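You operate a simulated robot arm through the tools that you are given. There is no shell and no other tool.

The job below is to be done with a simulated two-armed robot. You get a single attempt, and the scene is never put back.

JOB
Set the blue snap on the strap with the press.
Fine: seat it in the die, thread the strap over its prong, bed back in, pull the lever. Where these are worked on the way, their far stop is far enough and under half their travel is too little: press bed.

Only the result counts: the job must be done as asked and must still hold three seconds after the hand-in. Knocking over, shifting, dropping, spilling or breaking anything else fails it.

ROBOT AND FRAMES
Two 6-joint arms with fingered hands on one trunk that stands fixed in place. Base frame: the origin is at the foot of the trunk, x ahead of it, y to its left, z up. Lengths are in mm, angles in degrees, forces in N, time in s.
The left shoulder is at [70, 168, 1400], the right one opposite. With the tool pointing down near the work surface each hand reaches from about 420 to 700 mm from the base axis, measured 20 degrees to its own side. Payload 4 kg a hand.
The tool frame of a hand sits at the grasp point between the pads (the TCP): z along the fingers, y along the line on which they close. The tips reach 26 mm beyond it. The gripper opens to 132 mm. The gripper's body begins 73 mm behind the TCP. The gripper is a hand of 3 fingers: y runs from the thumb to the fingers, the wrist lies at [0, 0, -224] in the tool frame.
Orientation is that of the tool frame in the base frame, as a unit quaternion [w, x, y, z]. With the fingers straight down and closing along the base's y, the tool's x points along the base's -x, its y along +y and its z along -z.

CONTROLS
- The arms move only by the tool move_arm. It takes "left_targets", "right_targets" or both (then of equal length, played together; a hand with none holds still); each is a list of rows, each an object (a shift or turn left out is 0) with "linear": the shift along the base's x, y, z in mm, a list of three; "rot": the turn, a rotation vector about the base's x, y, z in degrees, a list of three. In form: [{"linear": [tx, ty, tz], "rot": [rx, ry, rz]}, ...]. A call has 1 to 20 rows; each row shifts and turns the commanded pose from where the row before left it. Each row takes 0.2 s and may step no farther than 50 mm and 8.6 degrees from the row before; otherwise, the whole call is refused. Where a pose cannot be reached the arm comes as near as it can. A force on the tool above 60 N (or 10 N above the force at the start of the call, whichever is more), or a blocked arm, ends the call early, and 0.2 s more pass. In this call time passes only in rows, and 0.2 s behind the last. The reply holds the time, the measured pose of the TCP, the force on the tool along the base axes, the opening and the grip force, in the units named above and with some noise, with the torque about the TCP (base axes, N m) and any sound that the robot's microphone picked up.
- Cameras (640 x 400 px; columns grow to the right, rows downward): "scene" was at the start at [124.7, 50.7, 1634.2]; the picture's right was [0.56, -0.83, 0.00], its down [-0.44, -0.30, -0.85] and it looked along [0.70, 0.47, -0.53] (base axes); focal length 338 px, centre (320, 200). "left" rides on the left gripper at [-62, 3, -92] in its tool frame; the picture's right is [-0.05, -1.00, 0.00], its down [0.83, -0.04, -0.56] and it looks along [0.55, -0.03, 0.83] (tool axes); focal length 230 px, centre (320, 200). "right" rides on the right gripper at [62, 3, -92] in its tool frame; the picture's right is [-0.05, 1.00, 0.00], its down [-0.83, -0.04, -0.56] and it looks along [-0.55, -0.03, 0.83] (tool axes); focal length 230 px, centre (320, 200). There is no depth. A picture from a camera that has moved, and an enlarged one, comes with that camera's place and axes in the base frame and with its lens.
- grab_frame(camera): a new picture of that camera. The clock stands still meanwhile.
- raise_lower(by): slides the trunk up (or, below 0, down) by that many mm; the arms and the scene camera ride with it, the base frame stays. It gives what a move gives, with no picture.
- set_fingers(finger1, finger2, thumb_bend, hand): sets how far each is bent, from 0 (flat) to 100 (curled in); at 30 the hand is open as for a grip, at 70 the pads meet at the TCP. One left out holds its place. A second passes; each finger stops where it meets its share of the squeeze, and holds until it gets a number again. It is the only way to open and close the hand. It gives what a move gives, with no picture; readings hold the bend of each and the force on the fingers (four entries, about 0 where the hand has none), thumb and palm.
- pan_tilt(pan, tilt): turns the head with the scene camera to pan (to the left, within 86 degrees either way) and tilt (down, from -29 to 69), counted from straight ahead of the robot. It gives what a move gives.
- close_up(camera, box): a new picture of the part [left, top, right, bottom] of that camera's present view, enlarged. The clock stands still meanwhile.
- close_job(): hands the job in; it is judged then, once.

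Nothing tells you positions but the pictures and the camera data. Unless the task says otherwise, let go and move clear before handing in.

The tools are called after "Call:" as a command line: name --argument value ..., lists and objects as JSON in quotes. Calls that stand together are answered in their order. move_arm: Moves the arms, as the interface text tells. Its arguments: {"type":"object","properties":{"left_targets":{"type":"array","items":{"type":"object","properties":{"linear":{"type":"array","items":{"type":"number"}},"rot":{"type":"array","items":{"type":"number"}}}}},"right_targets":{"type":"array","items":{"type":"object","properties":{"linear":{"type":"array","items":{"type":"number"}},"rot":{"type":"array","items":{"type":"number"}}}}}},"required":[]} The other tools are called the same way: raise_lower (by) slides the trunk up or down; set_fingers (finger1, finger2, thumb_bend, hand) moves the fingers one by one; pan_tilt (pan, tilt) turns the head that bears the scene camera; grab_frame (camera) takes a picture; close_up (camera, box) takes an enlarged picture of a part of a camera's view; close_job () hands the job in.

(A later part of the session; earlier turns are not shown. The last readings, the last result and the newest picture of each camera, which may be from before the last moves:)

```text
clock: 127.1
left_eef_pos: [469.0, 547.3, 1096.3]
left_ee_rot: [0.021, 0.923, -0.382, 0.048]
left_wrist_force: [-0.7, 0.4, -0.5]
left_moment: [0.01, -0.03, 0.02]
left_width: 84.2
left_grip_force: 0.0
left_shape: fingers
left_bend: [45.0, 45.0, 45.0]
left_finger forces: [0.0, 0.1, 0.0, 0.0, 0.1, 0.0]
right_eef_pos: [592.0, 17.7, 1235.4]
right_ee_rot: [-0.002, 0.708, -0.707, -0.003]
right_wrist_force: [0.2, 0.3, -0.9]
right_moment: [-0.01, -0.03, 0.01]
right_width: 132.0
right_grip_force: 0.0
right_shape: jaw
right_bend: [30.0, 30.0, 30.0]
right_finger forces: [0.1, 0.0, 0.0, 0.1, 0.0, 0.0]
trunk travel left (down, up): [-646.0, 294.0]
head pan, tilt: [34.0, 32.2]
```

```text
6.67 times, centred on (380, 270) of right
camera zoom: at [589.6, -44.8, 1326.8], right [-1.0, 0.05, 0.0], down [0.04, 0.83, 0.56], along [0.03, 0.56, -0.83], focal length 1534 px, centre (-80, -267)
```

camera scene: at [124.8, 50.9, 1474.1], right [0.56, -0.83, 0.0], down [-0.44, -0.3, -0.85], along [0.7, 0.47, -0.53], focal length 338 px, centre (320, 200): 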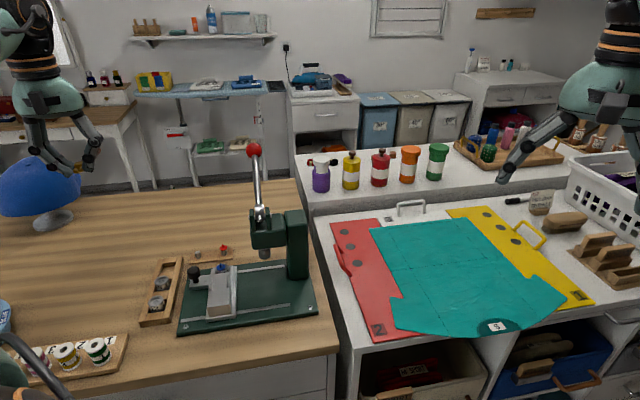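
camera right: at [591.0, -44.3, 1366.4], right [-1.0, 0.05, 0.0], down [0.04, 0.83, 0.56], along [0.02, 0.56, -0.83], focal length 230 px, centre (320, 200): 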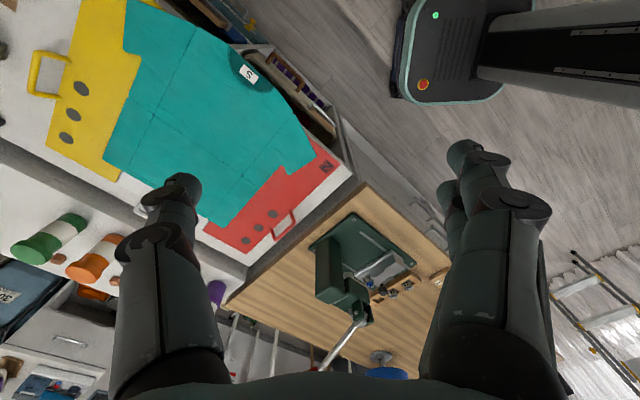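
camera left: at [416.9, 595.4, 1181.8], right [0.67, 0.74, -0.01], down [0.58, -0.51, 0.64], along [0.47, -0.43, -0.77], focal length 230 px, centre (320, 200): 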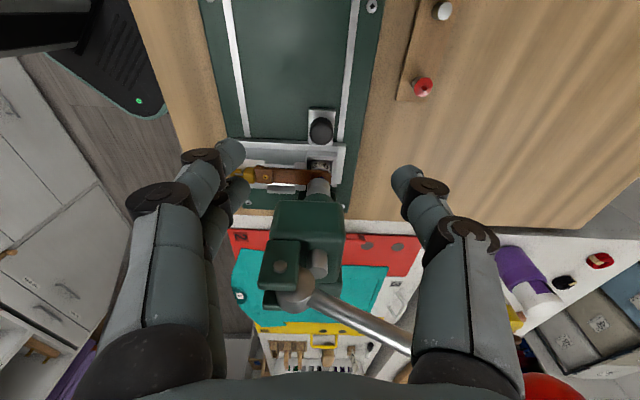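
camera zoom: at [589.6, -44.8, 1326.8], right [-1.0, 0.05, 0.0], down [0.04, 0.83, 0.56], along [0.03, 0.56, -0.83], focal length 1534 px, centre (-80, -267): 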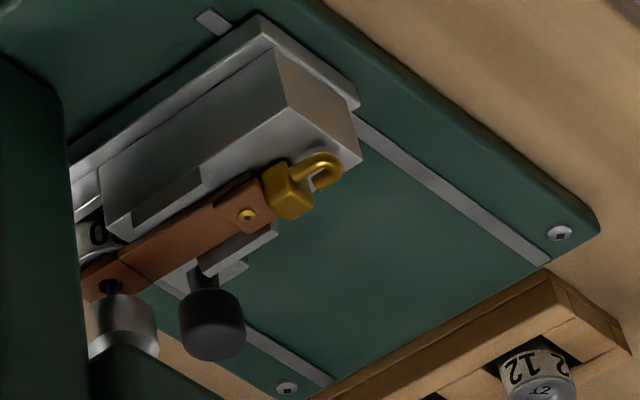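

Everything is in place: bed in, strap on the slab, prong through the hole and under the ram. Now the lever. I'll go up, straighten and turn the hand a quarter turn so thumb and fingers straddle the lever plane.

Call:
move_arm --left_targets '[{"linear": [0, 0, 40], "rot": [2.1, 2.1, 0]}, {"linear": [0, 0, 40], "rot": [2.1, 2.1, 0]}, {"linear": [0, 0, 45]}, {"linear": [0, 0, 0], "rot": [0, 0, -8.2]}, {"linear": [0, 0, 0], "rot": [0, 0, -8.2]}, {"linear": [0, 0, 0], "rot": [0, 0, -8.2]}, {"linear": [0, 0, 0], "rot": [0, 0, -8.2]}, {"linear": [0, 0, 0], "rot": [0, 0, -8.2]}, {"linear": [0, 0, 0], "rot": [0, 0, -8.2]}, {"linear": [0, 0, 0], "rot": [0, 0, -8.2]}, {"linear": [0, 0, 0], "rot": [0, 0, -8.2]}, {"linear": [0, 0, 0], "rot": [0, 0, -8.2]}, {"linear": [0, 0, 0], "rot": [0, 0, -8.2]}, {"linear": [0, 0, 0], "rot": [0, 0, -8.2]}]'

Call:
grab_frame --camera "left"

Call:
close_up --camera "scene" --box '[200, 130, 300, 230]'

```text
clock: 130.1
left_eef_pos: [470.8, 544.5, 1218.1]
left_ee_rot: [-0.001, -0.38, 0.925, 0.001]
left_wrist_force: [0.6, 0.3, 0.1]
left_moment: [0.01, 0.01, 0.04]
left_width: 84.2
left_grip_force: 0.0
left_shape: fingers
left_bend: [45.0, 45.0, 45.0]
left_finger forces: [0.0, 0.0, 0.0, 0.0, 0.0, 0.0]
right_eef_pos: [595.2, 17.8, 1234.5]
right_ee_rot: [0.0, 0.709, -0.705, -0.002]
right_wrist_force: [0.3, 0.7, 0.4]
right_moment: [-0.02, 0.0, 0.01]
right_width: 131.8
right_grip_force: 0.0
right_shape: jaw
right_bend: [30.0, 30.0, 30.0]
right_finger forces: [0.1, 0.0, 0.0, 0.1, 0.0, 0.1]
trunk travel left (down, up): [-646.0, 294.0]
head pan, tilt: [34.0, 32.2]
```

```text
taken
camera left: at [513.3, 591.7, 1312.1], right [0.74, -0.67, 0.0], down [-0.56, -0.62, 0.56], along [-0.38, -0.41, -0.83], focal length 230 px, centre (320, 200)
```

left: 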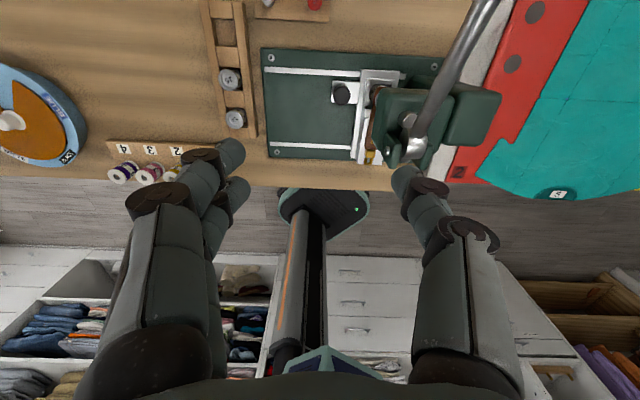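

```text
4.00 times, centred on (250, 180) of scene
camera zoom: at [124.7, 50.7, 1434.2], right [0.56, -0.83, 0.0], down [-0.44, -0.3, -0.85], along [0.7, 0.47, -0.53], focal length 1350 px, centre (600, 280)
```

zoom: 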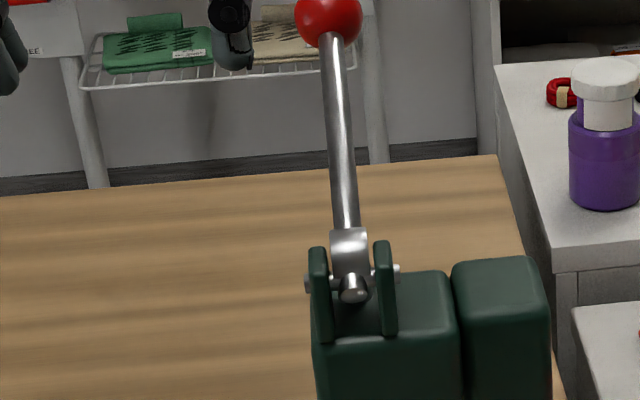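

I'll lift a little, tilt the fingers 26 degrees outward (along the lever's tangent), and move over the ball with the fingers shaped as a cup.

Call:
set_fingers --hand "left" --finger1 61 --finger2 61 --thumb_bend 61

Call:
move_arm --left_targets '[{"linear": [0, 0, 40]}, {"linear": [15, 2, 0], "rot": [4.6, -4.6, 0]}, {"linear": [15, 2, 0], "rot": [4.6, -4.6, 0]}, {"linear": [15, 2, 0], "rot": [4.6, -4.6, 0]}, {"linear": [15, 2, 0], "rot": [4.6, -4.6, 0]}, {"linear": [40, 1, 0]}, {"linear": [40, 1, 0]}]'

Call:
grab_frame --camera "left"

Call:
close_up --camera "scene" --box '[180, 70, 320, 210]'

Call:
close_up --camera "right" --box '[280, 240, 440, 380]'

```text
clock: 131.1
left_eef_pos: [471.1, 546.0, 1220.9]
left_ee_rot: [0.0, -0.382, 0.924, 0.001]
left_wrist_force: [-0.2, 0.2, -0.2]
left_moment: [0.0, -0.03, 0.04]
left_width: 32.2
left_grip_force: 0.0
left_shape: fingers
left_bend: [61.0, 61.0, 61.0]
left_finger forces: [0.0, 0.0, 0.1, 0.0, 0.0, 0.1]
right_eef_pos: [594.0, 17.1, 1235.3]
right_ee_rot: [0.0, 0.709, -0.706, -0.002]
right_wrist_force: [-0.2, -0.8, -0.9]
right_moment: [-0.02, 0.04, 0.0]
right_width: 131.5
right_grip_force: 0.1
right_shape: jaw
right_bend: [30.0, 30.0, 30.0]
right_finger forces: [0.0, 0.0, 0.1, 0.1, 0.1, 0.0]
trunk travel left (down, up): [-646.0, 294.0]
head pan, tilt: [34.0, 32.2]
```

```text
clock: 132.7
left_eef_pos: [582.8, 576.3, 1243.1]
left_ee_rot: [0.207, -0.372, 0.9, 0.087]
left_wrist_force: [-0.3, 0.3, -0.6]
left_moment: [-0.02, 0.0, 0.02]
left_width: 32.4
left_grip_force: 0.1
left_shape: fingers
left_bend: [61.0, 61.0, 61.0]
left_finger forces: [0.0, 0.0, 0.0, 0.0, 0.0, 0.0]
left hand out of reach, approached as far as the arm can: row 6, 7
right_eef_pos: [595.1, 18.2, 1234.0]
right_ee_rot: [-0.001, 0.707, -0.707, -0.003]
right_wrist_force: [-0.5, -0.4, 0.0]
right_moment: [0.0, 0.0, 0.0]
right_width: 131.9
right_grip_force: 0.2
right_shape: jaw
right_bend: [30.0, 30.0, 30.0]
right_finger forces: [0.0, 0.0, 0.1, 0.1, 0.0, 0.0]
trunk travel left (down, up): [-646.0, 294.0]
head pan, tilt: [34.0, 32.2]
```

```text
taken
camera left: at [590.6, 590.1, 1353.7], right [0.74, -0.67, 0.02], down [-0.67, -0.73, 0.13], along [-0.07, -0.11, -0.99], focal length 230 px, centre (320, 200)
```

left: 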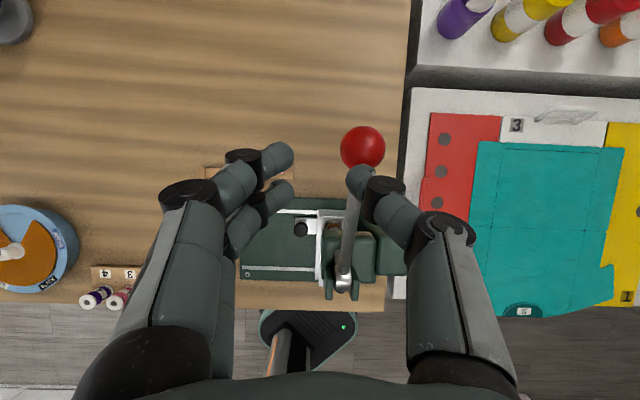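

```text
2.86 times, centred on (250, 140) of scene
camera zoom: at [125.8, 52.2, 1434.0], right [0.56, -0.83, 0.0], down [-0.44, -0.3, -0.85], along [0.7, 0.47, -0.53], focal length 964 px, centre (520, 371)
```

zoom: 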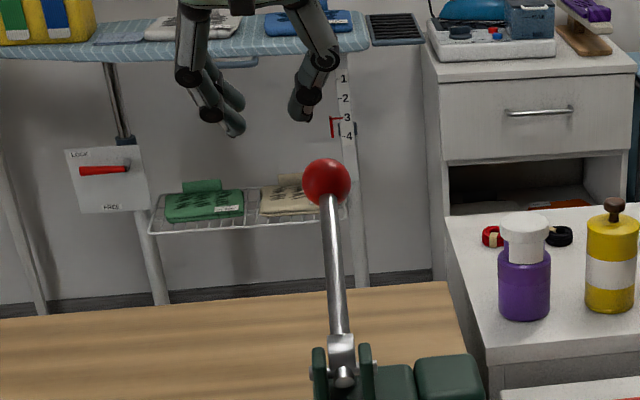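

```text
2.86 times, centred on (360, 310) of right
camera zoom: at [592.0, -43.0, 1325.7], right [-1.0, 0.05, 0.0], down [0.04, 0.83, 0.56], along [0.02, 0.56, -0.83], focal length 657 px, centre (206, -114)
```

zoom: 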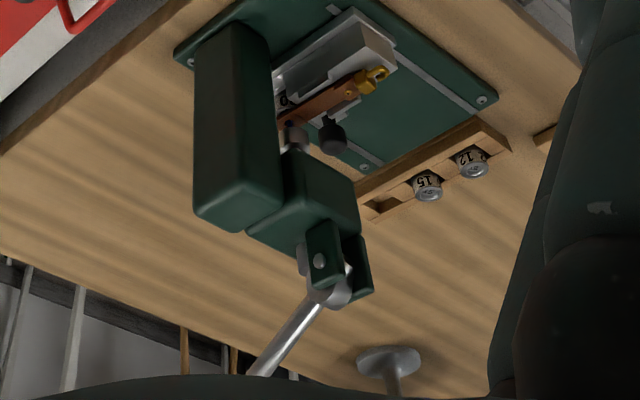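

The ball is seen about 34 mm to the thumb side; to reach over it I need the shoulder nearer wrist height. I'll raise the trunk 130 mm and then come down over the ball.

Call:
raise_lower --by 130

Call:
move_arm --left_targets '[{"linear": [12, -8, -40]}, {"linear": [10, -6, -40]}, {"linear": [10, -5, -40]}]'

Call:
grab_frame --camera "left"

Call:
close_up --camera "scene" --box '[180, 100, 320, 240]'

```text
clock: 134.2
left_eef_pos: [581.9, 574.4, 1373.8]
left_ee_rot: [0.208, -0.372, 0.9, 0.087]
left_wrist_force: [-0.1, -0.2, 0.4]
left_moment: [0.0, -0.02, -0.02]
left_width: 32.6
left_grip_force: 0.1
left_shape: fingers
left_bend: [61.0, 61.0, 61.0]
left_finger forces: [0.1, 0.1, 0.0, 0.1, 0.0, 0.0]
right_eef_pos: [594.4, 17.1, 1363.8]
right_ee_rot: [-0.001, 0.709, -0.706, -0.001]
right_wrist_force: [-0.2, 0.0, -0.6]
right_moment: [0.01, -0.01, 0.0]
right_width: 132.0
right_grip_force: 0.0
right_shape: jaw
right_bend: [30.0, 30.0, 30.0]
right_finger forces: [0.1, 0.0, 0.0, 0.0, 0.0, 0.0]
trunk travel left (down, up): [-776.0, 164.0]
head pan, tilt: [34.0, 32.2]
```

```text
clock: 135.1
left_eef_pos: [616.4, 557.8, 1252.8]
left_ee_rot: [0.207, -0.372, 0.901, 0.087]
left_wrist_force: [-0.5, -0.8, -1.0]
left_moment: [0.02, 0.05, 0.01]
left_width: 32.2
left_grip_force: 0.1
left_shape: fingers
left_bend: [61.0, 61.0, 61.0]
left_finger forces: [0.0, 0.0, 0.0, 0.0, 0.1, 0.0]
right_eef_pos: [595.0, 18.1, 1364.7]
right_ee_rot: [0.0, 0.709, -0.706, -0.002]
right_wrist_force: [0.4, -0.2, -0.5]
right_moment: [-0.01, 0.02, -0.01]
right_width: 131.9
right_grip_force: 0.1
right_shape: jaw
right_bend: [30.0, 30.0, 30.0]
right_finger forces: [0.0, 0.0, 0.0, 0.0, 0.0, 0.0]
trunk travel left (down, up): [-776.0, 164.0]
head pan, tilt: [34.0, 32.2]
```

```text
taken
camera left: at [624.8, 572.7, 1364.2], right [0.74, -0.67, 0.02], down [-0.67, -0.73, 0.14], along [-0.08, -0.11, -0.99], focal length 230 px, centre (320, 200)
```

left: 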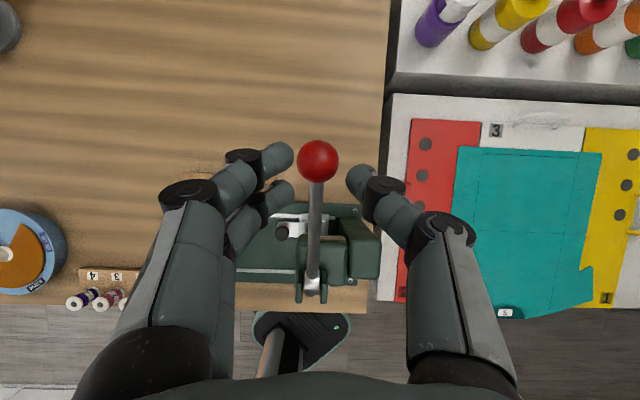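

```text
2.86 times, centred on (250, 170) of scene
camera zoom: at [126.1, 51.3, 1564.1], right [0.56, -0.83, 0.0], down [-0.44, -0.3, -0.85], along [0.7, 0.47, -0.53], focal length 964 px, centre (520, 286)
```

zoom: 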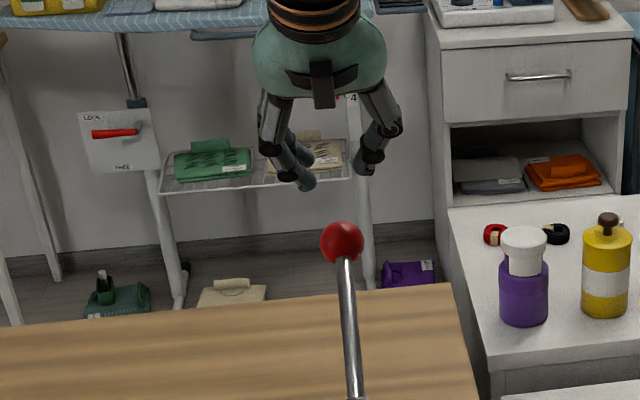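

The ball is well centred laterally. I'll narrow the cup slightly and come down along the tangent until it touches the ball's top.

Call:
set_fingers --hand "left" --finger1 65 --finger2 65 --thumb_bend 65

Call:
move_arm --left_targets '[{"linear": [1.5, 2, -25]}, {"linear": [1.5, 2, -22]}]'

Call:
grab_frame --camera "left"

Call:
close_up --camera "scene" --box '[210, 130, 290, 200]'

```text
clock: 136.1
left_eef_pos: [614.5, 557.9, 1255.9]
left_ee_rot: [0.208, -0.373, 0.9, 0.087]
left_wrist_force: [-0.2, -0.4, 0.3]
left_moment: [-0.01, 0.03, 0.0]
left_width: 20.2
left_grip_force: 0.0
left_shape: fingers
left_bend: [65.0, 65.0, 65.0]
left_finger forces: [0.0, 0.0, 0.0, 0.0, 0.1, 0.1]
right_eef_pos: [593.0, 16.9, 1363.4]
right_ee_rot: [-0.001, 0.709, -0.706, -0.002]
right_wrist_force: [-0.3, -0.5, -0.1]
right_moment: [-0.02, -0.03, -0.03]
right_width: 131.8
right_grip_force: 0.1
right_shape: jaw
right_bend: [30.0, 30.0, 30.0]
right_finger forces: [0.0, 0.1, 0.0, 0.0, 0.1, 0.1]
trunk travel left (down, up): [-776.0, 164.0]
head pan, tilt: [34.0, 32.2]
```

```text
clock: 136.7
left_eef_pos: [617.9, 562.0, 1205.6]
left_ee_rot: [0.208, -0.372, 0.901, 0.086]
left_wrist_force: [-0.5, -0.7, 0.9]
left_moment: [-0.04, 0.03, -0.01]
left_width: 20.1
left_grip_force: 0.0
left_shape: fingers
left_bend: [65.0, 65.0, 65.0]
left_finger forces: [0.1, 0.0, 0.0, 0.0, 0.0, 0.0]
right_eef_pos: [595.0, 17.7, 1365.1]
right_ee_rot: [0.0, 0.708, -0.706, -0.002]
right_wrist_force: [-0.2, -0.4, 0.0]
right_moment: [0.02, -0.01, 0.0]
right_width: 132.0
right_grip_force: 0.0
right_shape: jaw
right_bend: [30.0, 30.0, 30.0]
right_finger forces: [0.0, 0.0, 0.0, 0.0, 0.1, 0.0]
trunk travel left (down, up): [-776.0, 164.0]
head pan, tilt: [34.0, 32.2]
```

```text
taken
camera left: at [627.2, 576.7, 1315.5], right [0.74, -0.67, 0.02], down [-0.67, -0.73, 0.13], along [-0.07, -0.11, -0.99], focal length 230 px, centre (320, 200)
```

left: 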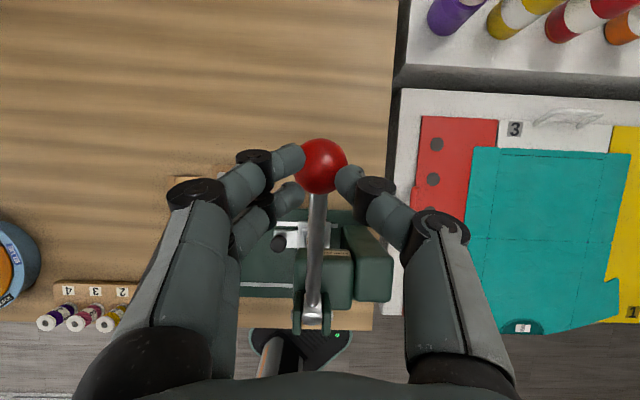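

```text
5.71 times, centred on (250, 165) of scene
camera zoom: at [125.6, 51.4, 1564.1], right [0.56, -0.83, 0.0], down [-0.44, -0.3, -0.85], along [0.7, 0.47, -0.53], focal length 1928 px, centre (720, 400)
```

zoom: 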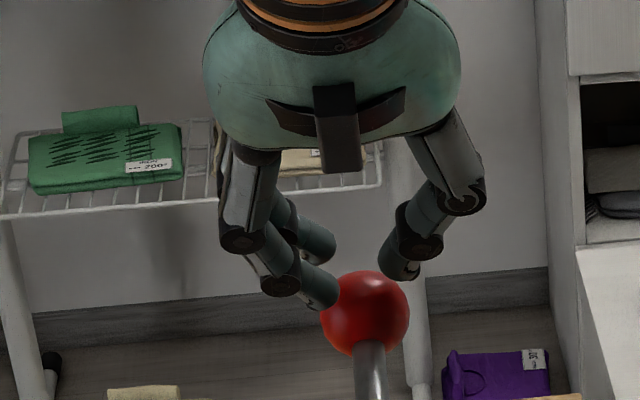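

The ball sits about 5 mm off along tool x and 54 mm ahead. I'll correct, then come into contact with the top of the ball.

Call:
move_arm --left_targets '[{"linear": [-2.3, -4, -2]}, {"linear": [2.2, 2.2, -6.2]}, {"linear": [1.2, 1.2, -3.6]}]'

Call:
close_up --camera "left" --box '[230, 110, 410, 250]'

Call:
close_up --camera "scene" --box '[210, 130, 290, 200]'

```text
clock: 137.4
left_eef_pos: [618.6, 559.6, 1196.8]
left_ee_rot: [0.207, -0.373, 0.9, 0.087]
left_wrist_force: [-0.5, -0.5, 0.7]
left_moment: [0.0, -0.01, -0.03]
left_width: 20.3
left_grip_force: 0.1
left_shape: fingers
left_bend: [65.0, 65.0, 65.0]
left_finger forces: [0.0, 0.0, 0.0, 0.1, 0.0, 0.1]
right_eef_pos: [593.9, 18.4, 1363.4]
right_ee_rot: [-0.001, 0.709, -0.706, -0.002]
right_wrist_force: [-0.5, -0.1, -0.1]
right_moment: [0.04, -0.03, 0.0]
right_width: 131.7
right_grip_force: 0.0
right_shape: jaw
right_bend: [30.0, 30.0, 30.0]
right_finger forces: [0.0, 0.0, 0.0, 0.0, 0.0, 0.1]
trunk travel left (down, up): [-776.0, 164.0]
head pan, tilt: [34.0, 32.2]
```

```text
2.86 times, centred on (320, 180) of left
camera zoom: at [626.2, 573.4, 1305.8], right [0.74, -0.67, 0.02], down [-0.67, -0.73, 0.13], along [-0.07, -0.11, -0.99], focal length 657 px, centre (320, 257)
```

zoom: 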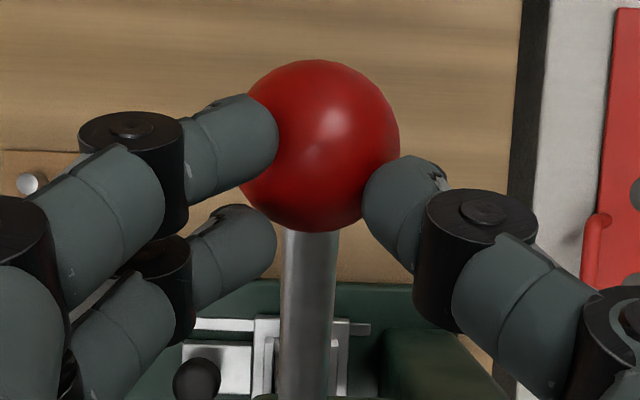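

```text
5.71 times, centred on (250, 165) of scene
camera zoom: at [125.0, 50.8, 1564.2], right [0.56, -0.83, 0.0], down [-0.44, -0.3, -0.85], along [0.7, 0.47, -0.53], focal length 1928 px, centre (720, 400)
```

zoom: 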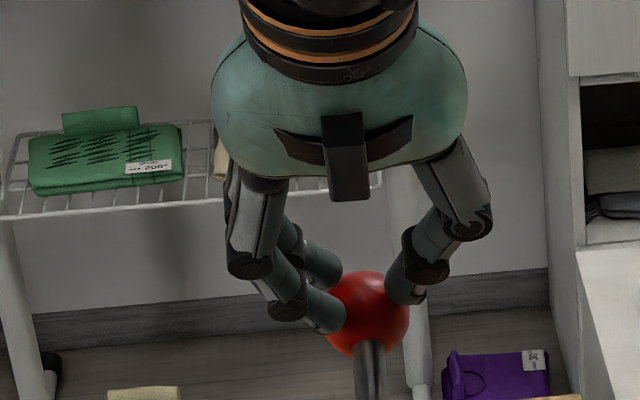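

Centred on the ball. I'll advance in 3 mm steps until contact.

Call:
move_arm --left_targets '[{"linear": [0.9, 0.9, -2.7]}, {"linear": [0.9, 0.9, -2.7]}]'

Call:
move_arm --left_targets '[{"linear": [0.9, 0.9, -2.7]}, {"linear": [0.9, 0.9, -2.7]}]'

Call:
close_up --camera "left" --box '[230, 110, 410, 250]'

```text
clock: 138.1
left_eef_pos: [618.2, 560.5, 1190.2]
left_ee_rot: [0.208, -0.372, 0.9, 0.086]
left_wrist_force: [-0.6, -0.6, 1.5]
left_moment: [-0.02, -0.03, 0.0]
left_width: 20.0
left_grip_force: 0.3
left_shape: fingers
left_bend: [65.0, 65.0, 65.0]
left_finger forces: [0.1, 0.0, 0.1, 0.1, 0.9, 0.0]
right_eef_pos: [593.8, 15.7, 1363.1]
right_ee_rot: [-0.001, 0.708, -0.706, -0.001]
right_wrist_force: [0.8, -0.5, -0.1]
right_moment: [0.01, 0.02, 0.01]
right_width: 131.7
right_grip_force: 0.1
right_shape: jaw
right_bend: [30.0, 30.0, 30.0]
right_finger forces: [0.0, 0.0, 0.0, 0.0, 0.0, 0.0]
trunk travel left (down, up): [-776.0, 164.0]
head pan, tilt: [34.0, 32.2]
```

```text
clock: 138.7
left_eef_pos: [620.0, 562.5, 1185.6]
left_ee_rot: [0.208, -0.372, 0.901, 0.087]
left_wrist_force: [0.7, -1.8, 1.3]
left_moment: [0.04, 0.0, -0.02]
left_width: 20.1
left_grip_force: 0.5
left_shape: fingers
left_bend: [65.0, 65.0, 65.0]
left_finger forces: [0.2, 0.0, 0.0, 0.1, 1.0, 0.1]
right_eef_pos: [594.4, 17.0, 1364.2]
right_ee_rot: [-0.001, 0.708, -0.706, -0.002]
right_wrist_force: [0.3, -0.3, 0.2]
right_moment: [0.02, 0.02, -0.03]
right_width: 131.5
right_grip_force: 0.0
right_shape: jaw
right_bend: [30.0, 30.0, 30.0]
right_finger forces: [0.1, 0.0, 0.1, 0.1, 0.0, 0.0]
trunk travel left (down, up): [-776.0, 164.0]
head pan, tilt: [34.0, 32.2]
```

```text
2.86 times, centred on (320, 180) of left
camera zoom: at [629.0, 576.8, 1295.7], right [0.74, -0.67, 0.02], down [-0.67, -0.73, 0.13], along [-0.07, -0.11, -0.99], focal length 657 px, centre (320, 257)
```

zoom: 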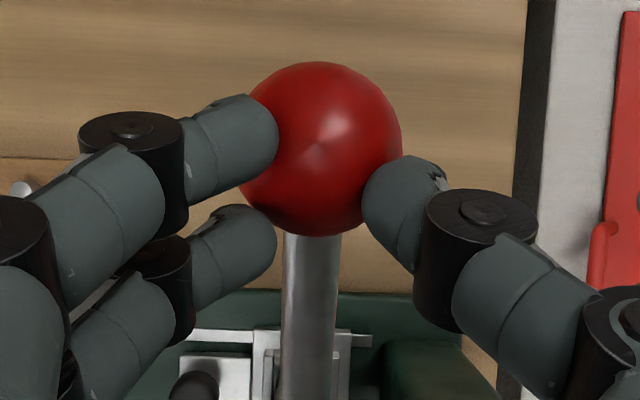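

The lever follows the hand with only about 1–2 N, so this is the right direction. I'll carry it down along its arc.

Call:
move_arm --left_targets '[{"linear": [1.6, 1.6, -6.2]}, {"linear": [1.6, 1.6, -6.3]}, {"linear": [1.4, 1.4, -7]}, {"linear": [1.4, 1.4, -7]}, {"linear": [1, 1, -7]}, {"linear": [1, 1, -7]}]'

Call:
close_up --camera "left" --box '[230, 110, 410, 250]'

Call:
close_up --camera "scene" --box '[200, 140, 320, 260]'

```text
clock: 140.1
left_eef_pos: [628.8, 569.8, 1145.4]
left_ee_rot: [0.208, -0.371, 0.901, 0.086]
left_wrist_force: [-0.9, -0.5, 1.2]
left_moment: [0.04, 0.0, 0.03]
left_width: 20.8
left_grip_force: 1.3
left_shape: fingers
left_bend: [64.0, 65.0, 65.0]
left_finger forces: [0.6, 0.8, 0.0, 0.1, 0.7, 0.0]
right_eef_pos: [594.7, 17.1, 1363.8]
right_ee_rot: [0.0, 0.708, -0.706, -0.002]
right_wrist_force: [-0.9, 0.3, -0.1]
right_moment: [-0.01, -0.02, -0.01]
right_width: 131.7
right_grip_force: 0.0
right_shape: jaw
right_bend: [30.0, 30.0, 30.0]
right_finger forces: [0.0, 0.0, 0.0, 0.0, 0.0, 0.0]
trunk travel left (down, up): [-776.0, 164.0]
head pan, tilt: [34.0, 32.2]
```

```text
2.86 times, centred on (320, 180) of left
camera zoom: at [637.7, 584.7, 1255.1], right [0.74, -0.67, 0.02], down [-0.67, -0.73, 0.13], along [-0.07, -0.11, -0.99], focal length 657 px, centre (320, 257)
```

zoom: 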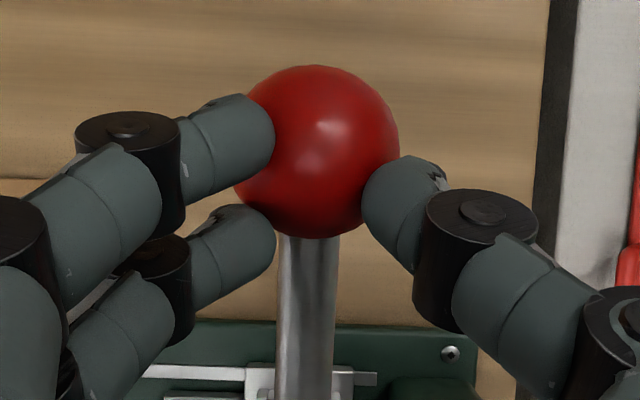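

```text
3.33 times, centred on (260, 200) of scene
camera zoom: at [124.5, 50.5, 1564.2], right [0.56, -0.83, 0.0], down [-0.44, -0.3, -0.85], along [0.7, 0.47, -0.53], focal length 1125 px, centre (520, 200)
```

zoom: 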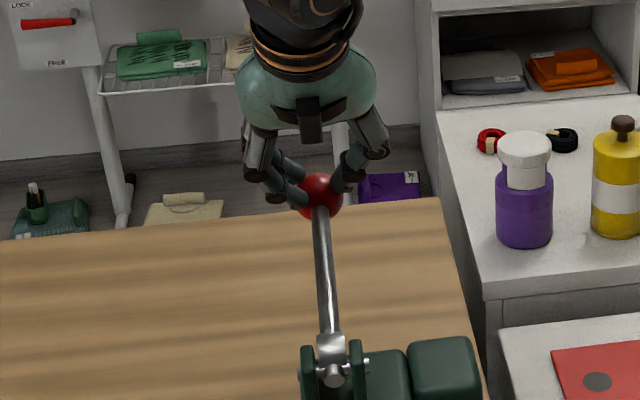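

The lever comes down easily. Continuing along the arc.

Call:
move_arm --left_targets '[{"linear": [0.5, 0.5, -7.2]}, {"linear": [0.5, 0.5, -7.2]}, {"linear": [0, 0, -7.2]}, {"linear": [0, 0, -7.2]}, {"linear": [-0.4, -0.4, -7.2]}, {"linear": [-0.4, -0.4, -7.2]}]'

Call:
close_up --camera "left" --box '[230, 110, 410, 250]'

Call:
close_up --camera "scene" --box '[200, 160, 320, 300]'

Call:
close_up --camera "right" --box '[300, 200, 440, 320]'

```text
clock: 141.4
left_eef_pos: [628.2, 571.1, 1102.7]
left_ee_rot: [0.209, -0.372, 0.9, 0.087]
left_wrist_force: [1.6, 0.3, 3.6]
left_moment: [0.07, -0.1, -0.05]
left_width: 21.5
left_grip_force: 1.9
left_shape: fingers
left_bend: [64.0, 65.0, 65.0]
left_finger forces: [2.1, 0.0, 0.0, 0.1, 1.8, 0.0]
right_eef_pos: [593.0, 17.3, 1364.6]
right_ee_rot: [0.0, 0.708, -0.706, -0.002]
right_wrist_force: [0.3, 0.3, -0.2]
right_moment: [0.0, 0.02, 0.03]
right_width: 132.1
right_grip_force: 0.0
right_shape: jaw
right_bend: [30.0, 30.0, 30.0]
right_finger forces: [0.0, 0.0, 0.0, 0.0, 0.0, 0.1]
trunk travel left (down, up): [-776.0, 164.0]
head pan, tilt: [34.0, 32.2]
```

```text
2.86 times, centred on (320, 180) of left
camera zoom: at [636.5, 584.4, 1212.5], right [0.74, -0.67, 0.02], down [-0.67, -0.73, 0.13], along [-0.07, -0.11, -0.99], focal length 657 px, centre (320, 257)
```

zoom: 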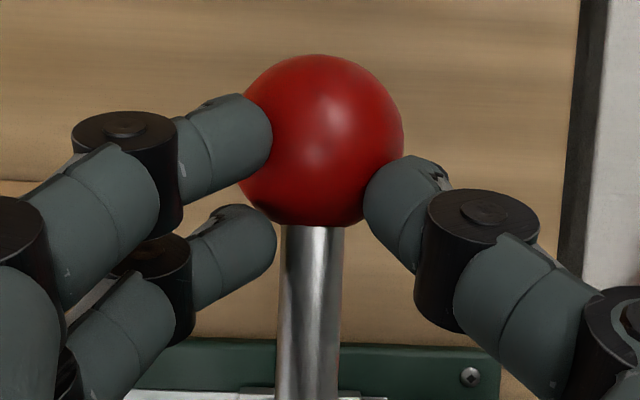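

```text
2.86 times, centred on (260, 230) of scene
camera zoom: at [124.4, 50.5, 1564.3], right [0.56, -0.83, 0.0], down [-0.44, -0.3, -0.85], along [0.7, 0.47, -0.53], focal length 964 px, centre (491, 114)
```

zoom: 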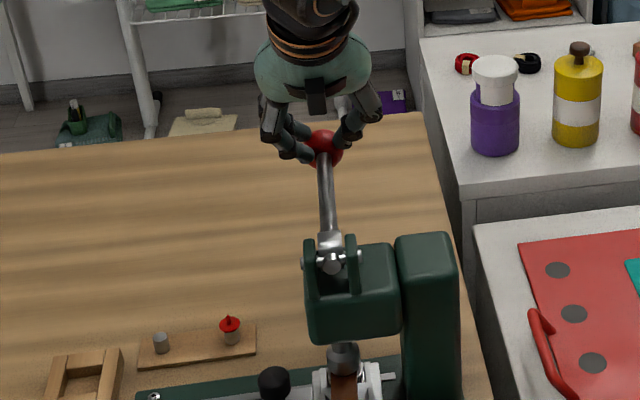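

```text
3.33 times, centred on (370, 260) of right
camera zoom: at [590.6, -44.6, 1456.4], right [-1.0, 0.05, 0.0], down [0.04, 0.83, 0.56], along [0.03, 0.56, -0.83], focal length 767 px, centre (153, 0)
```

zoom: 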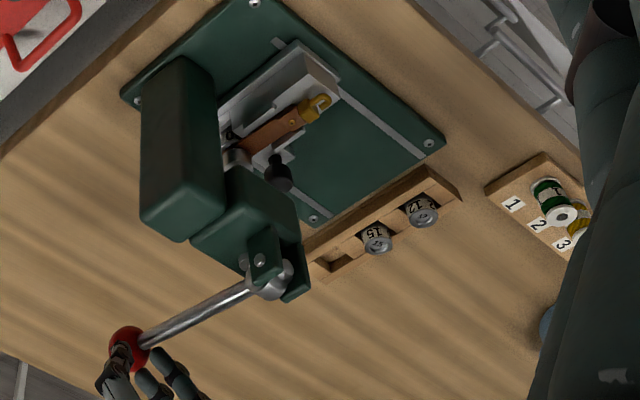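

The ram is descending onto the strap and a little resistance begins. I'll go on, watching the force.

Call:
move_arm --left_targets '[{"linear": [-0.6, -0.6, -7.1]}, {"linear": [-0.6, -0.6, -7.1]}, {"linear": [-1, -1, -7]}]'

Call:
close_up --camera "left" --box '[230, 110, 410, 250]'

Call:
close_up --camera "scene" --box '[230, 230, 300, 310]'

```text
clock: 142.2
left_eef_pos: [625.5, 568.4, 1081.2]
left_ee_rot: [0.209, -0.372, 0.9, 0.088]
left_wrist_force: [-0.4, -0.8, 5.4]
left_moment: [0.04, -0.02, -0.02]
left_width: 22.1
left_grip_force: 2.9
left_shape: fingers
left_bend: [64.0, 65.0, 65.0]
left_finger forces: [2.7, 0.0, 0.0, 0.0, 3.0, 0.0]
right_eef_pos: [592.3, 17.6, 1366.2]
right_ee_rot: [-0.001, 0.708, -0.706, -0.002]
right_wrist_force: [-1.0, 0.6, 0.1]
right_moment: [0.0, 0.01, 0.0]
right_width: 132.0
right_grip_force: 0.0
right_shape: jaw
right_bend: [30.0, 30.0, 30.0]
right_finger forces: [0.1, 0.1, 0.1, 0.1, 0.0, 0.0]
trunk travel left (down, up): [-776.0, 164.0]
head pan, tilt: [34.0, 32.2]
```

```text
2.86 times, centred on (320, 180) of left
camera zoom: at [634.8, 582.2, 1191.6], right [0.74, -0.67, 0.02], down [-0.67, -0.73, 0.13], along [-0.07, -0.11, -0.99], focal length 657 px, centre (320, 257)
```

zoom: 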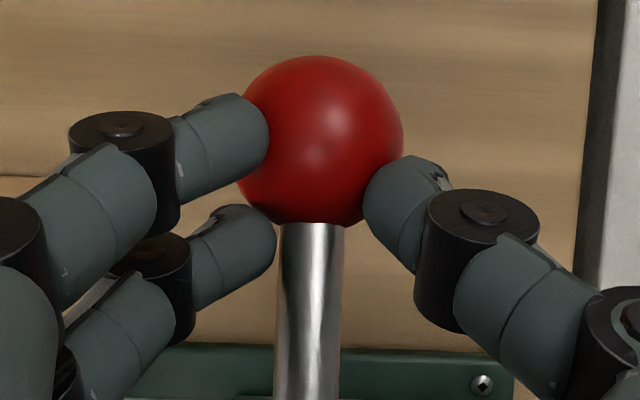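

```text
5.00 times, centred on (265, 270) of scene
camera zoom: at [124.0, 49.9, 1564.3], right [0.56, -0.83, 0.0], down [-0.44, -0.3, -0.85], along [0.7, 0.47, -0.53], focal length 1687 px, centre (595, -150)
```

zoom: 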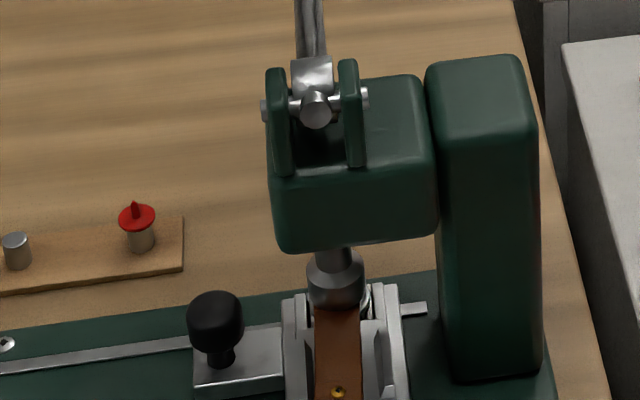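

The ram has almost reached the strap. Continue pressing.

Call:
move_arm --left_targets '[{"linear": [-1.3, -1.3, -7]}, {"linear": [-1.5, -1.5, -7]}]'

Call:
close_up --camera "scene" --box '[230, 230, 300, 310]'

Call:
close_up --camera "left" --box '[230, 110, 410, 250]'

```text
clock: 142.8
left_eef_pos: [623.3, 564.4, 1070.3]
left_ee_rot: [0.212, -0.372, 0.9, 0.086]
left_wrist_force: [1.4, 3.6, 12.4]
left_moment: [0.26, -0.12, -0.01]
left_width: 24.1
left_grip_force: 6.0
left_shape: fingers
left_bend: [64.0, 65.0, 65.0]
left_finger forces: [8.1, 0.0, 0.0, 0.0, 3.7, 0.1]
right_eef_pos: [591.7, 16.5, 1365.7]
right_ee_rot: [-0.003, 0.708, -0.706, -0.003]
right_wrist_force: [0.9, 0.8, 0.2]
right_moment: [0.01, -0.03, 0.01]
right_width: 131.9
right_grip_force: 0.1
right_shape: jaw
right_bend: [30.0, 30.0, 30.0]
right_finger forces: [0.1, 0.1, 0.0, 0.1, 0.0, 0.0]
trunk travel left (down, up): [-776.0, 164.0]
head pan, tilt: [34.0, 32.2]
```

```text
5.00 times, centred on (265, 270) of scene
camera zoom: at [122.3, 49.2, 1564.6], right [0.56, -0.83, 0.0], down [-0.44, -0.3, -0.85], along [0.7, 0.47, -0.53], focal length 1687 px, centre (595, -150)
```

zoom: 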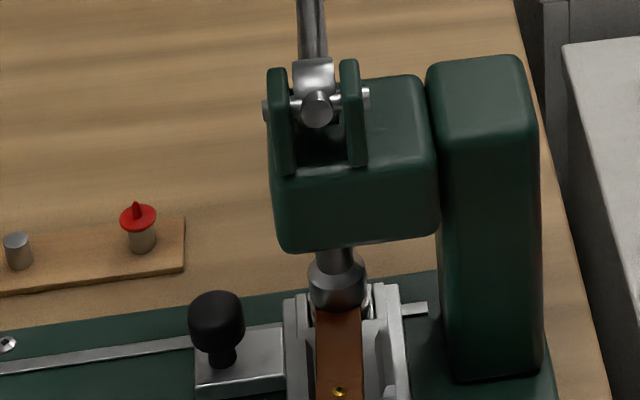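

```text
2.86 times, centred on (320, 180) of left
camera zoom: at [631.2, 578.9, 1179.7], right [0.74, -0.67, 0.02], down [-0.67, -0.73, 0.13], along [-0.07, -0.11, -0.99], focal length 657 px, centre (320, 257)
```

zoom: 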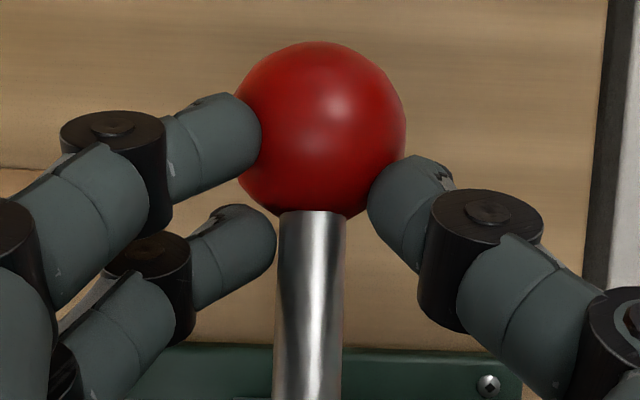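

Resistance has risen to 12 N, but the ball is sliding toward the outer side of the cup. I'll back off slightly, shift outward and straighten the hand by 12 degrees to push it more squarely.

Call:
move_arm --left_targets '[{"linear": [0, 0, 8]}, {"linear": [5, 5, 4], "rot": [-4.25, 4.25, 0]}, {"linear": [5, 5, 2], "rot": [-4.25, 4.25, 0]}]'

Call:
close_up --camera "left" --box '[230, 110, 410, 250]'

Call:
close_up --camera "scene" --box '[200, 160, 320, 300]'

```text
clock: 143.7
left_eef_pos: [627.8, 572.6, 1083.8]
left_ee_rot: [0.112, -0.379, 0.918, 0.046]
left_wrist_force: [-6.7, -10.0, 7.0]
left_moment: [-0.17, 0.08, -0.08]
left_width: 24.8
left_grip_force: 6.2
left_shape: fingers
left_bend: [65.0, 65.0, 64.0]
left_finger forces: [4.4, 0.0, 0.0, 0.0, 8.2, 0.0]
left hand out of reach, approached as far as the arm can: row 3
right_eef_pos: [591.8, 15.2, 1366.3]
right_ee_rot: [-0.003, 0.709, -0.705, -0.002]
right_wrist_force: [0.1, 0.6, 0.7]
right_moment: [0.03, 0.0, -0.02]
right_width: 131.8
right_grip_force: 0.1
right_shape: jaw
right_bend: [30.0, 30.0, 30.0]
right_finger forces: [0.0, 0.0, 0.1, 0.0, 0.0, 0.1]
trunk travel left (down, up): [-776.0, 164.0]
head pan, tilt: [34.0, 32.2]
```

```text
2.86 times, centred on (320, 180) of left
camera zoom: at [652.4, 603.4, 1187.3], right [0.74, -0.67, 0.01], down [-0.64, -0.69, 0.34], along [-0.22, -0.26, -0.94], focal length 657 px, centre (320, 257)
```

zoom: 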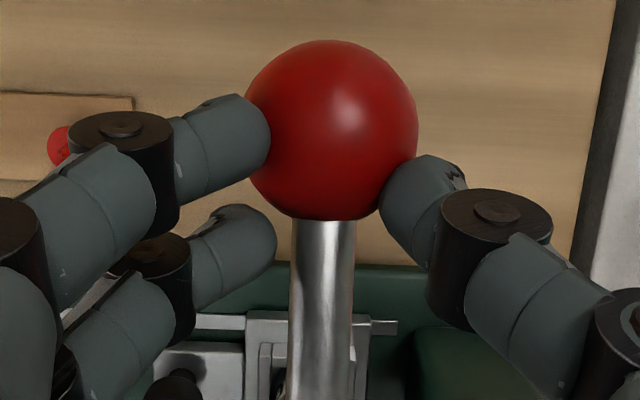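

```text
2.86 times, centred on (260, 230) of scene
camera zoom: at [122.7, 47.3, 1564.5], right [0.56, -0.83, 0.0], down [-0.44, -0.3, -0.85], along [0.7, 0.47, -0.53], focal length 964 px, centre (491, 114)
```

zoom: 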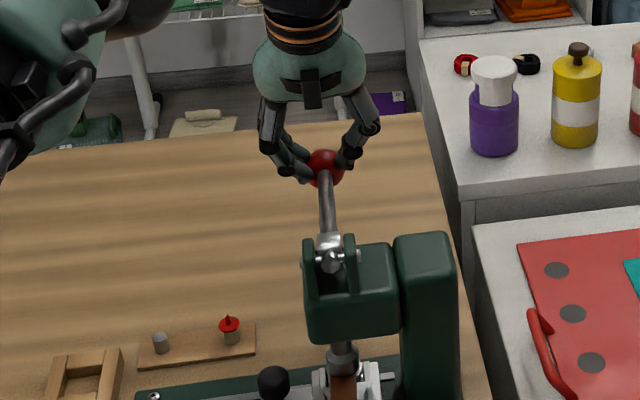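

I can't reach outward far enough to stay behind the ball. Better: push on the shaft just inside the ball, with the closed fingertips as a groove over it and the ball preventing outward slip. I'll retreat upward and look.

Call:
move_arm --left_targets '[{"linear": [-2, -2, 15]}, {"linear": [-4, -4, 25]}, {"linear": [-4, -4, 25]}]'

Call:
set_fingers --hand "left" --finger1 68 --finger2 68 --thumb_bend 68

Call:
grab_frame --camera "left"

Call:
close_up --camera "scene" --box '[200, 130, 320, 290]'

Call:
close_up --camera "right" --box '[300, 200, 440, 320]'

```text
clock: 144.4
left_eef_pos: [618.9, 566.7, 1148.0]
left_ee_rot: [0.114, -0.379, 0.917, 0.048]
left_wrist_force: [-0.1, 0.5, 1.2]
left_moment: [0.05, -0.01, 0.0]
left_width: 21.5
left_grip_force: 0.7
left_shape: fingers
left_bend: [64.0, 65.0, 65.0]
left_finger forces: [1.2, 0.0, 0.0, 0.0, 0.1, 0.1]
right_eef_pos: [592.9, 17.7, 1364.8]
right_ee_rot: [-0.002, 0.708, -0.706, -0.003]
right_wrist_force: [-0.3, 0.0, -0.5]
right_moment: [0.04, -0.03, 0.01]
right_width: 131.8
right_grip_force: 0.1
right_shape: jaw
right_bend: [30.0, 30.0, 30.0]
right_finger forces: [0.1, 0.1, 0.1, 0.0, 0.0, 0.1]
trunk travel left (down, up): [-776.0, 164.0]
head pan, tilt: [34.0, 32.2]
```

```text
clock: 145.4
left_eef_pos: [619.6, 566.7, 1147.3]
left_ee_rot: [0.113, -0.379, 0.917, 0.047]
left_wrist_force: [-3.9, 0.4, 0.8]
left_moment: [0.0, 0.03, 0.05]
left_width: 17.6
left_grip_force: 2.9
left_shape: fingers
left_bend: [65.0, 68.0, 67.0]
left_finger forces: [3.6, 0.0, 0.0, 0.0, 1.6, 0.1]
right_eef_pos: [592.5, 17.8, 1365.1]
right_ee_rot: [-0.001, 0.709, -0.706, -0.002]
right_wrist_force: [0.3, -0.6, -0.3]
right_moment: [0.01, 0.0, 0.01]
right_width: 132.0
right_grip_force: 0.0
right_shape: jaw
right_bend: [30.0, 30.0, 30.0]
right_finger forces: [0.1, 0.0, 0.1, 0.0, 0.0, 0.1]
trunk travel left (down, up): [-776.0, 164.0]
head pan, tilt: [34.0, 32.2]
```

```text
taken
camera left: at [644.1, 597.1, 1251.9], right [0.74, -0.67, 0.01], down [-0.64, -0.69, 0.34], along [-0.22, -0.26, -0.94], focal length 230 px, centre (320, 200)
```

left: 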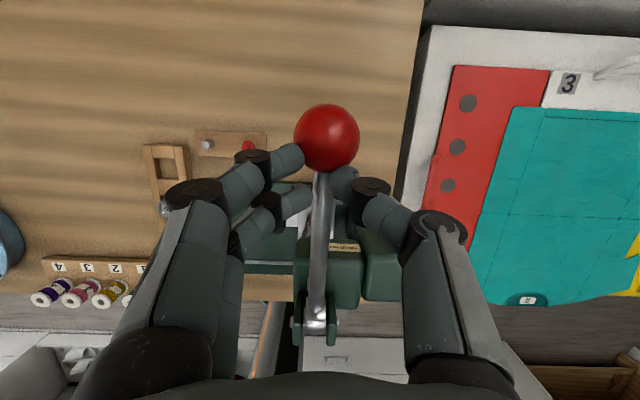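

```text
2.50 times, centred on (260, 210) of scene
camera zoom: at [123.5, 50.5, 1564.3], right [0.56, -0.83, 0.0], down [-0.44, -0.3, -0.85], along [0.7, 0.47, -0.53], focal length 844 px, centre (470, 175)
```

zoom: 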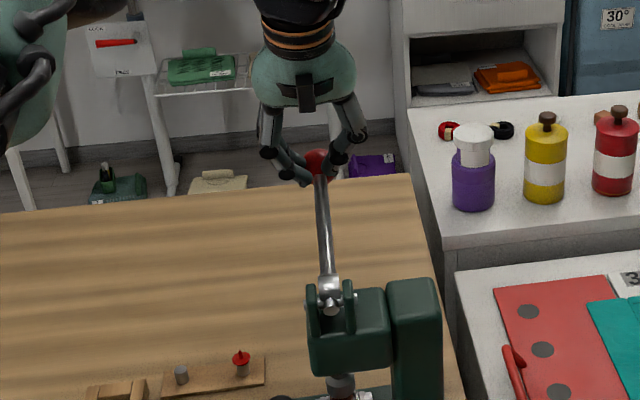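

```text
3.33 times, centred on (370, 260) of right
camera zoom: at [589.8, -44.5, 1456.7], right [-1.0, 0.05, 0.0], down [0.04, 0.83, 0.56], along [0.03, 0.56, -0.83], focal length 767 px, centre (153, 0)
```

zoom: 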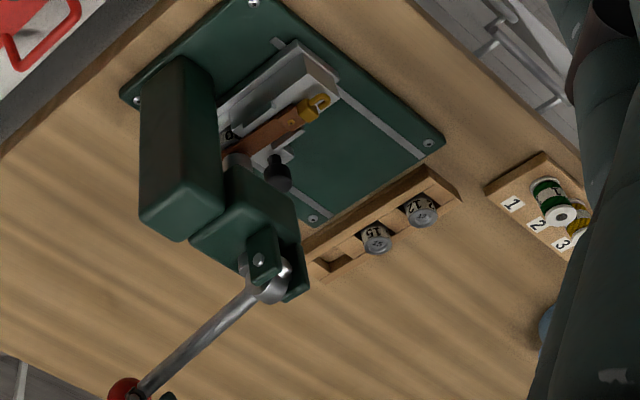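

The lever is spring-returned and rises with the hand. I'll lift clear above it, and close the fingertips nearly together.

Call:
move_arm --left_targets '[{"linear": [-2, -2, 25]}, {"linear": [-3, -3, 35]}, {"linear": [-6, -6, 25]}]'

Call:
set_fingers --hand "left" --finger1 68 --finger2 68 --thumb_bend 68

Call:
grab_frame --camera "left"

Call:
close_up --camera "right" --box '[330, 190, 390, 240]'

```text
clock: 146.2
left_eef_pos: [607.5, 556.9, 1233.1]
left_ee_rot: [0.114, -0.378, 0.917, 0.046]
left_wrist_force: [0.7, 0.6, 0.0]
left_moment: [-0.01, -0.01, 0.01]
left_width: 11.8
left_grip_force: 0.0
left_shape: fingers
left_bend: [68.0, 68.0, 68.0]
left_finger forces: [0.1, 0.1, 0.0, 0.1, 0.0, 0.0]
right_eef_pos: [592.5, 16.6, 1365.0]
right_ee_rot: [-0.001, 0.708, -0.706, -0.003]
right_wrist_force: [-0.3, 1.2, 0.2]
right_moment: [-0.03, -0.02, 0.01]
right_width: 131.6
right_grip_force: 0.1
right_shape: jaw
right_bend: [30.0, 30.0, 30.0]
right_finger forces: [0.0, 0.0, 0.0, 0.0, 0.1, 0.0]
trunk travel left (down, up): [-776.0, 164.0]
head pan, tilt: [34.0, 32.2]
```

```text
clock: 147.2
left_eef_pos: [607.2, 558.4, 1232.8]
left_ee_rot: [0.113, -0.379, 0.917, 0.047]
left_wrist_force: [-0.1, 0.4, 0.4]
left_moment: [0.0, -0.02, 0.0]
left_width: 11.7
left_grip_force: 0.0
left_shape: fingers
left_bend: [68.0, 68.0, 68.0]
left_finger forces: [0.0, 0.1, 0.0, 0.0, 0.1, 0.0]
right_eef_pos: [593.1, 16.4, 1364.2]
right_ee_rot: [0.0, 0.708, -0.706, -0.001]
right_wrist_force: [0.4, 0.3, -0.1]
right_moment: [0.02, -0.03, 0.0]
right_width: 131.8
right_grip_force: 0.0
right_shape: jaw
right_bend: [30.0, 30.0, 30.0]
right_finger forces: [0.1, 0.0, 0.0, 0.1, 0.0, 0.0]
trunk travel left (down, up): [-776.0, 164.0]
head pan, tilt: [34.0, 32.2]
```

```text
taken
camera left: at [632.4, 589.0, 1337.6], right [0.74, -0.67, 0.01], down [-0.64, -0.69, 0.34], along [-0.22, -0.26, -0.94], focal length 230 px, centre (320, 200)
```

left: 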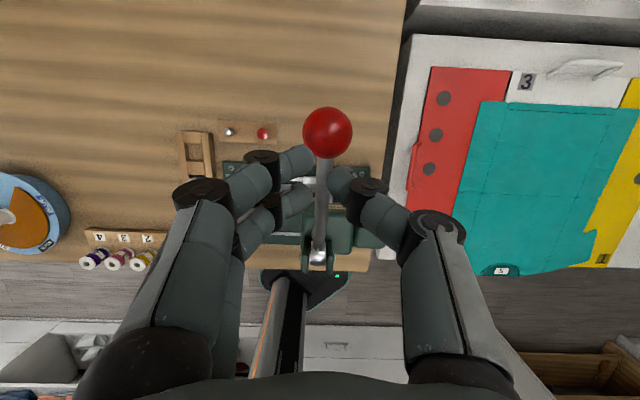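

```text
8.00 times, centred on (360, 215) of right
camera zoom: at [591.2, -44.3, 1456.1], right [-1.0, 0.05, 0.0], down [0.04, 0.83, 0.56], along [0.03, 0.56, -0.83], focal length 1841 px, centre (0, 80)
```

zoom: 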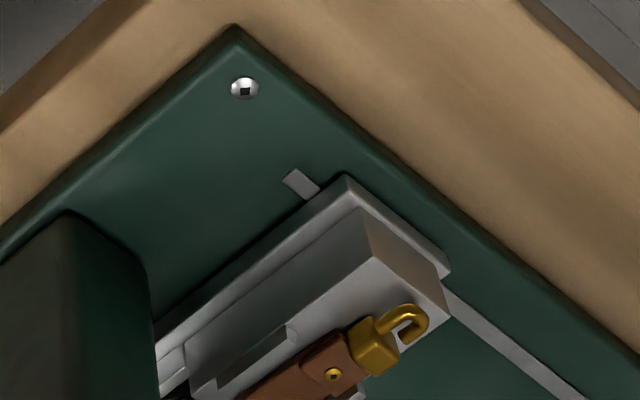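

The lever is back at rest. I'll align over the shaft just inside the ball and come down on it.

Call:
move_arm --left_targets '[{"linear": [-2.6, -5.8, -20]}, {"linear": [-2.6, -5.7, -25]}]'

Call:
close_up --camera "left" --box '[230, 80, 410, 220]'

Call:
close_up --camera "scene" --box '[200, 110, 320, 230]'

```text
clock: 147.8
left_eef_pos: [602.4, 547.7, 1186.2]
left_ee_rot: [0.112, -0.378, 0.918, 0.046]
left_wrist_force: [0.9, 0.3, -0.5]
left_moment: [-0.03, -0.01, 0.02]
left_width: 11.6
left_grip_force: 0.6
left_shape: fingers
left_bend: [68.0, 68.0, 68.0]
left_finger forces: [0.5, 0.0, 0.0, 0.0, 0.0, 0.0]
right_eef_pos: [593.8, 17.6, 1363.8]
right_ee_rot: [-0.001, 0.708, -0.706, -0.001]
right_wrist_force: [0.5, 0.0, 0.4]
right_moment: [-0.02, 0.0, 0.02]
right_width: 132.0
right_grip_force: 0.0
right_shape: jaw
right_bend: [30.0, 30.0, 30.0]
right_finger forces: [0.0, 0.1, 0.0, 0.0, 0.1, 0.0]
trunk travel left (down, up): [-776.0, 164.0]
head pan, tilt: [34.0, 32.2]
```

```text
2.86 times, centred on (320, 150) of left
camera zoom: at [628.0, 576.9, 1291.0], right [0.74, -0.67, 0.01], down [-0.64, -0.69, 0.34], along [-0.22, -0.26, -0.94], focal length 657 px, centre (320, 343)
```

zoom: 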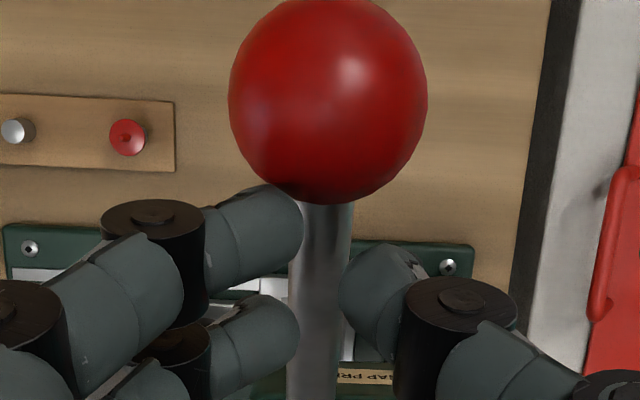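

```text
3.33 times, centred on (260, 170) of scene
camera zoom: at [125.1, 51.1, 1564.2], right [0.56, -0.83, 0.0], down [-0.44, -0.3, -0.85], along [0.7, 0.47, -0.53], focal length 1125 px, centre (520, 300)
```

zoom: 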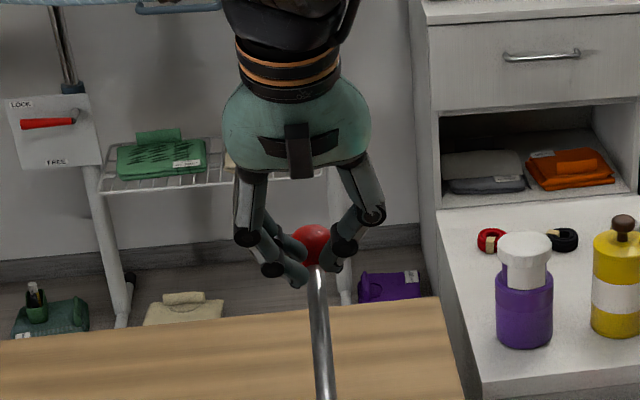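

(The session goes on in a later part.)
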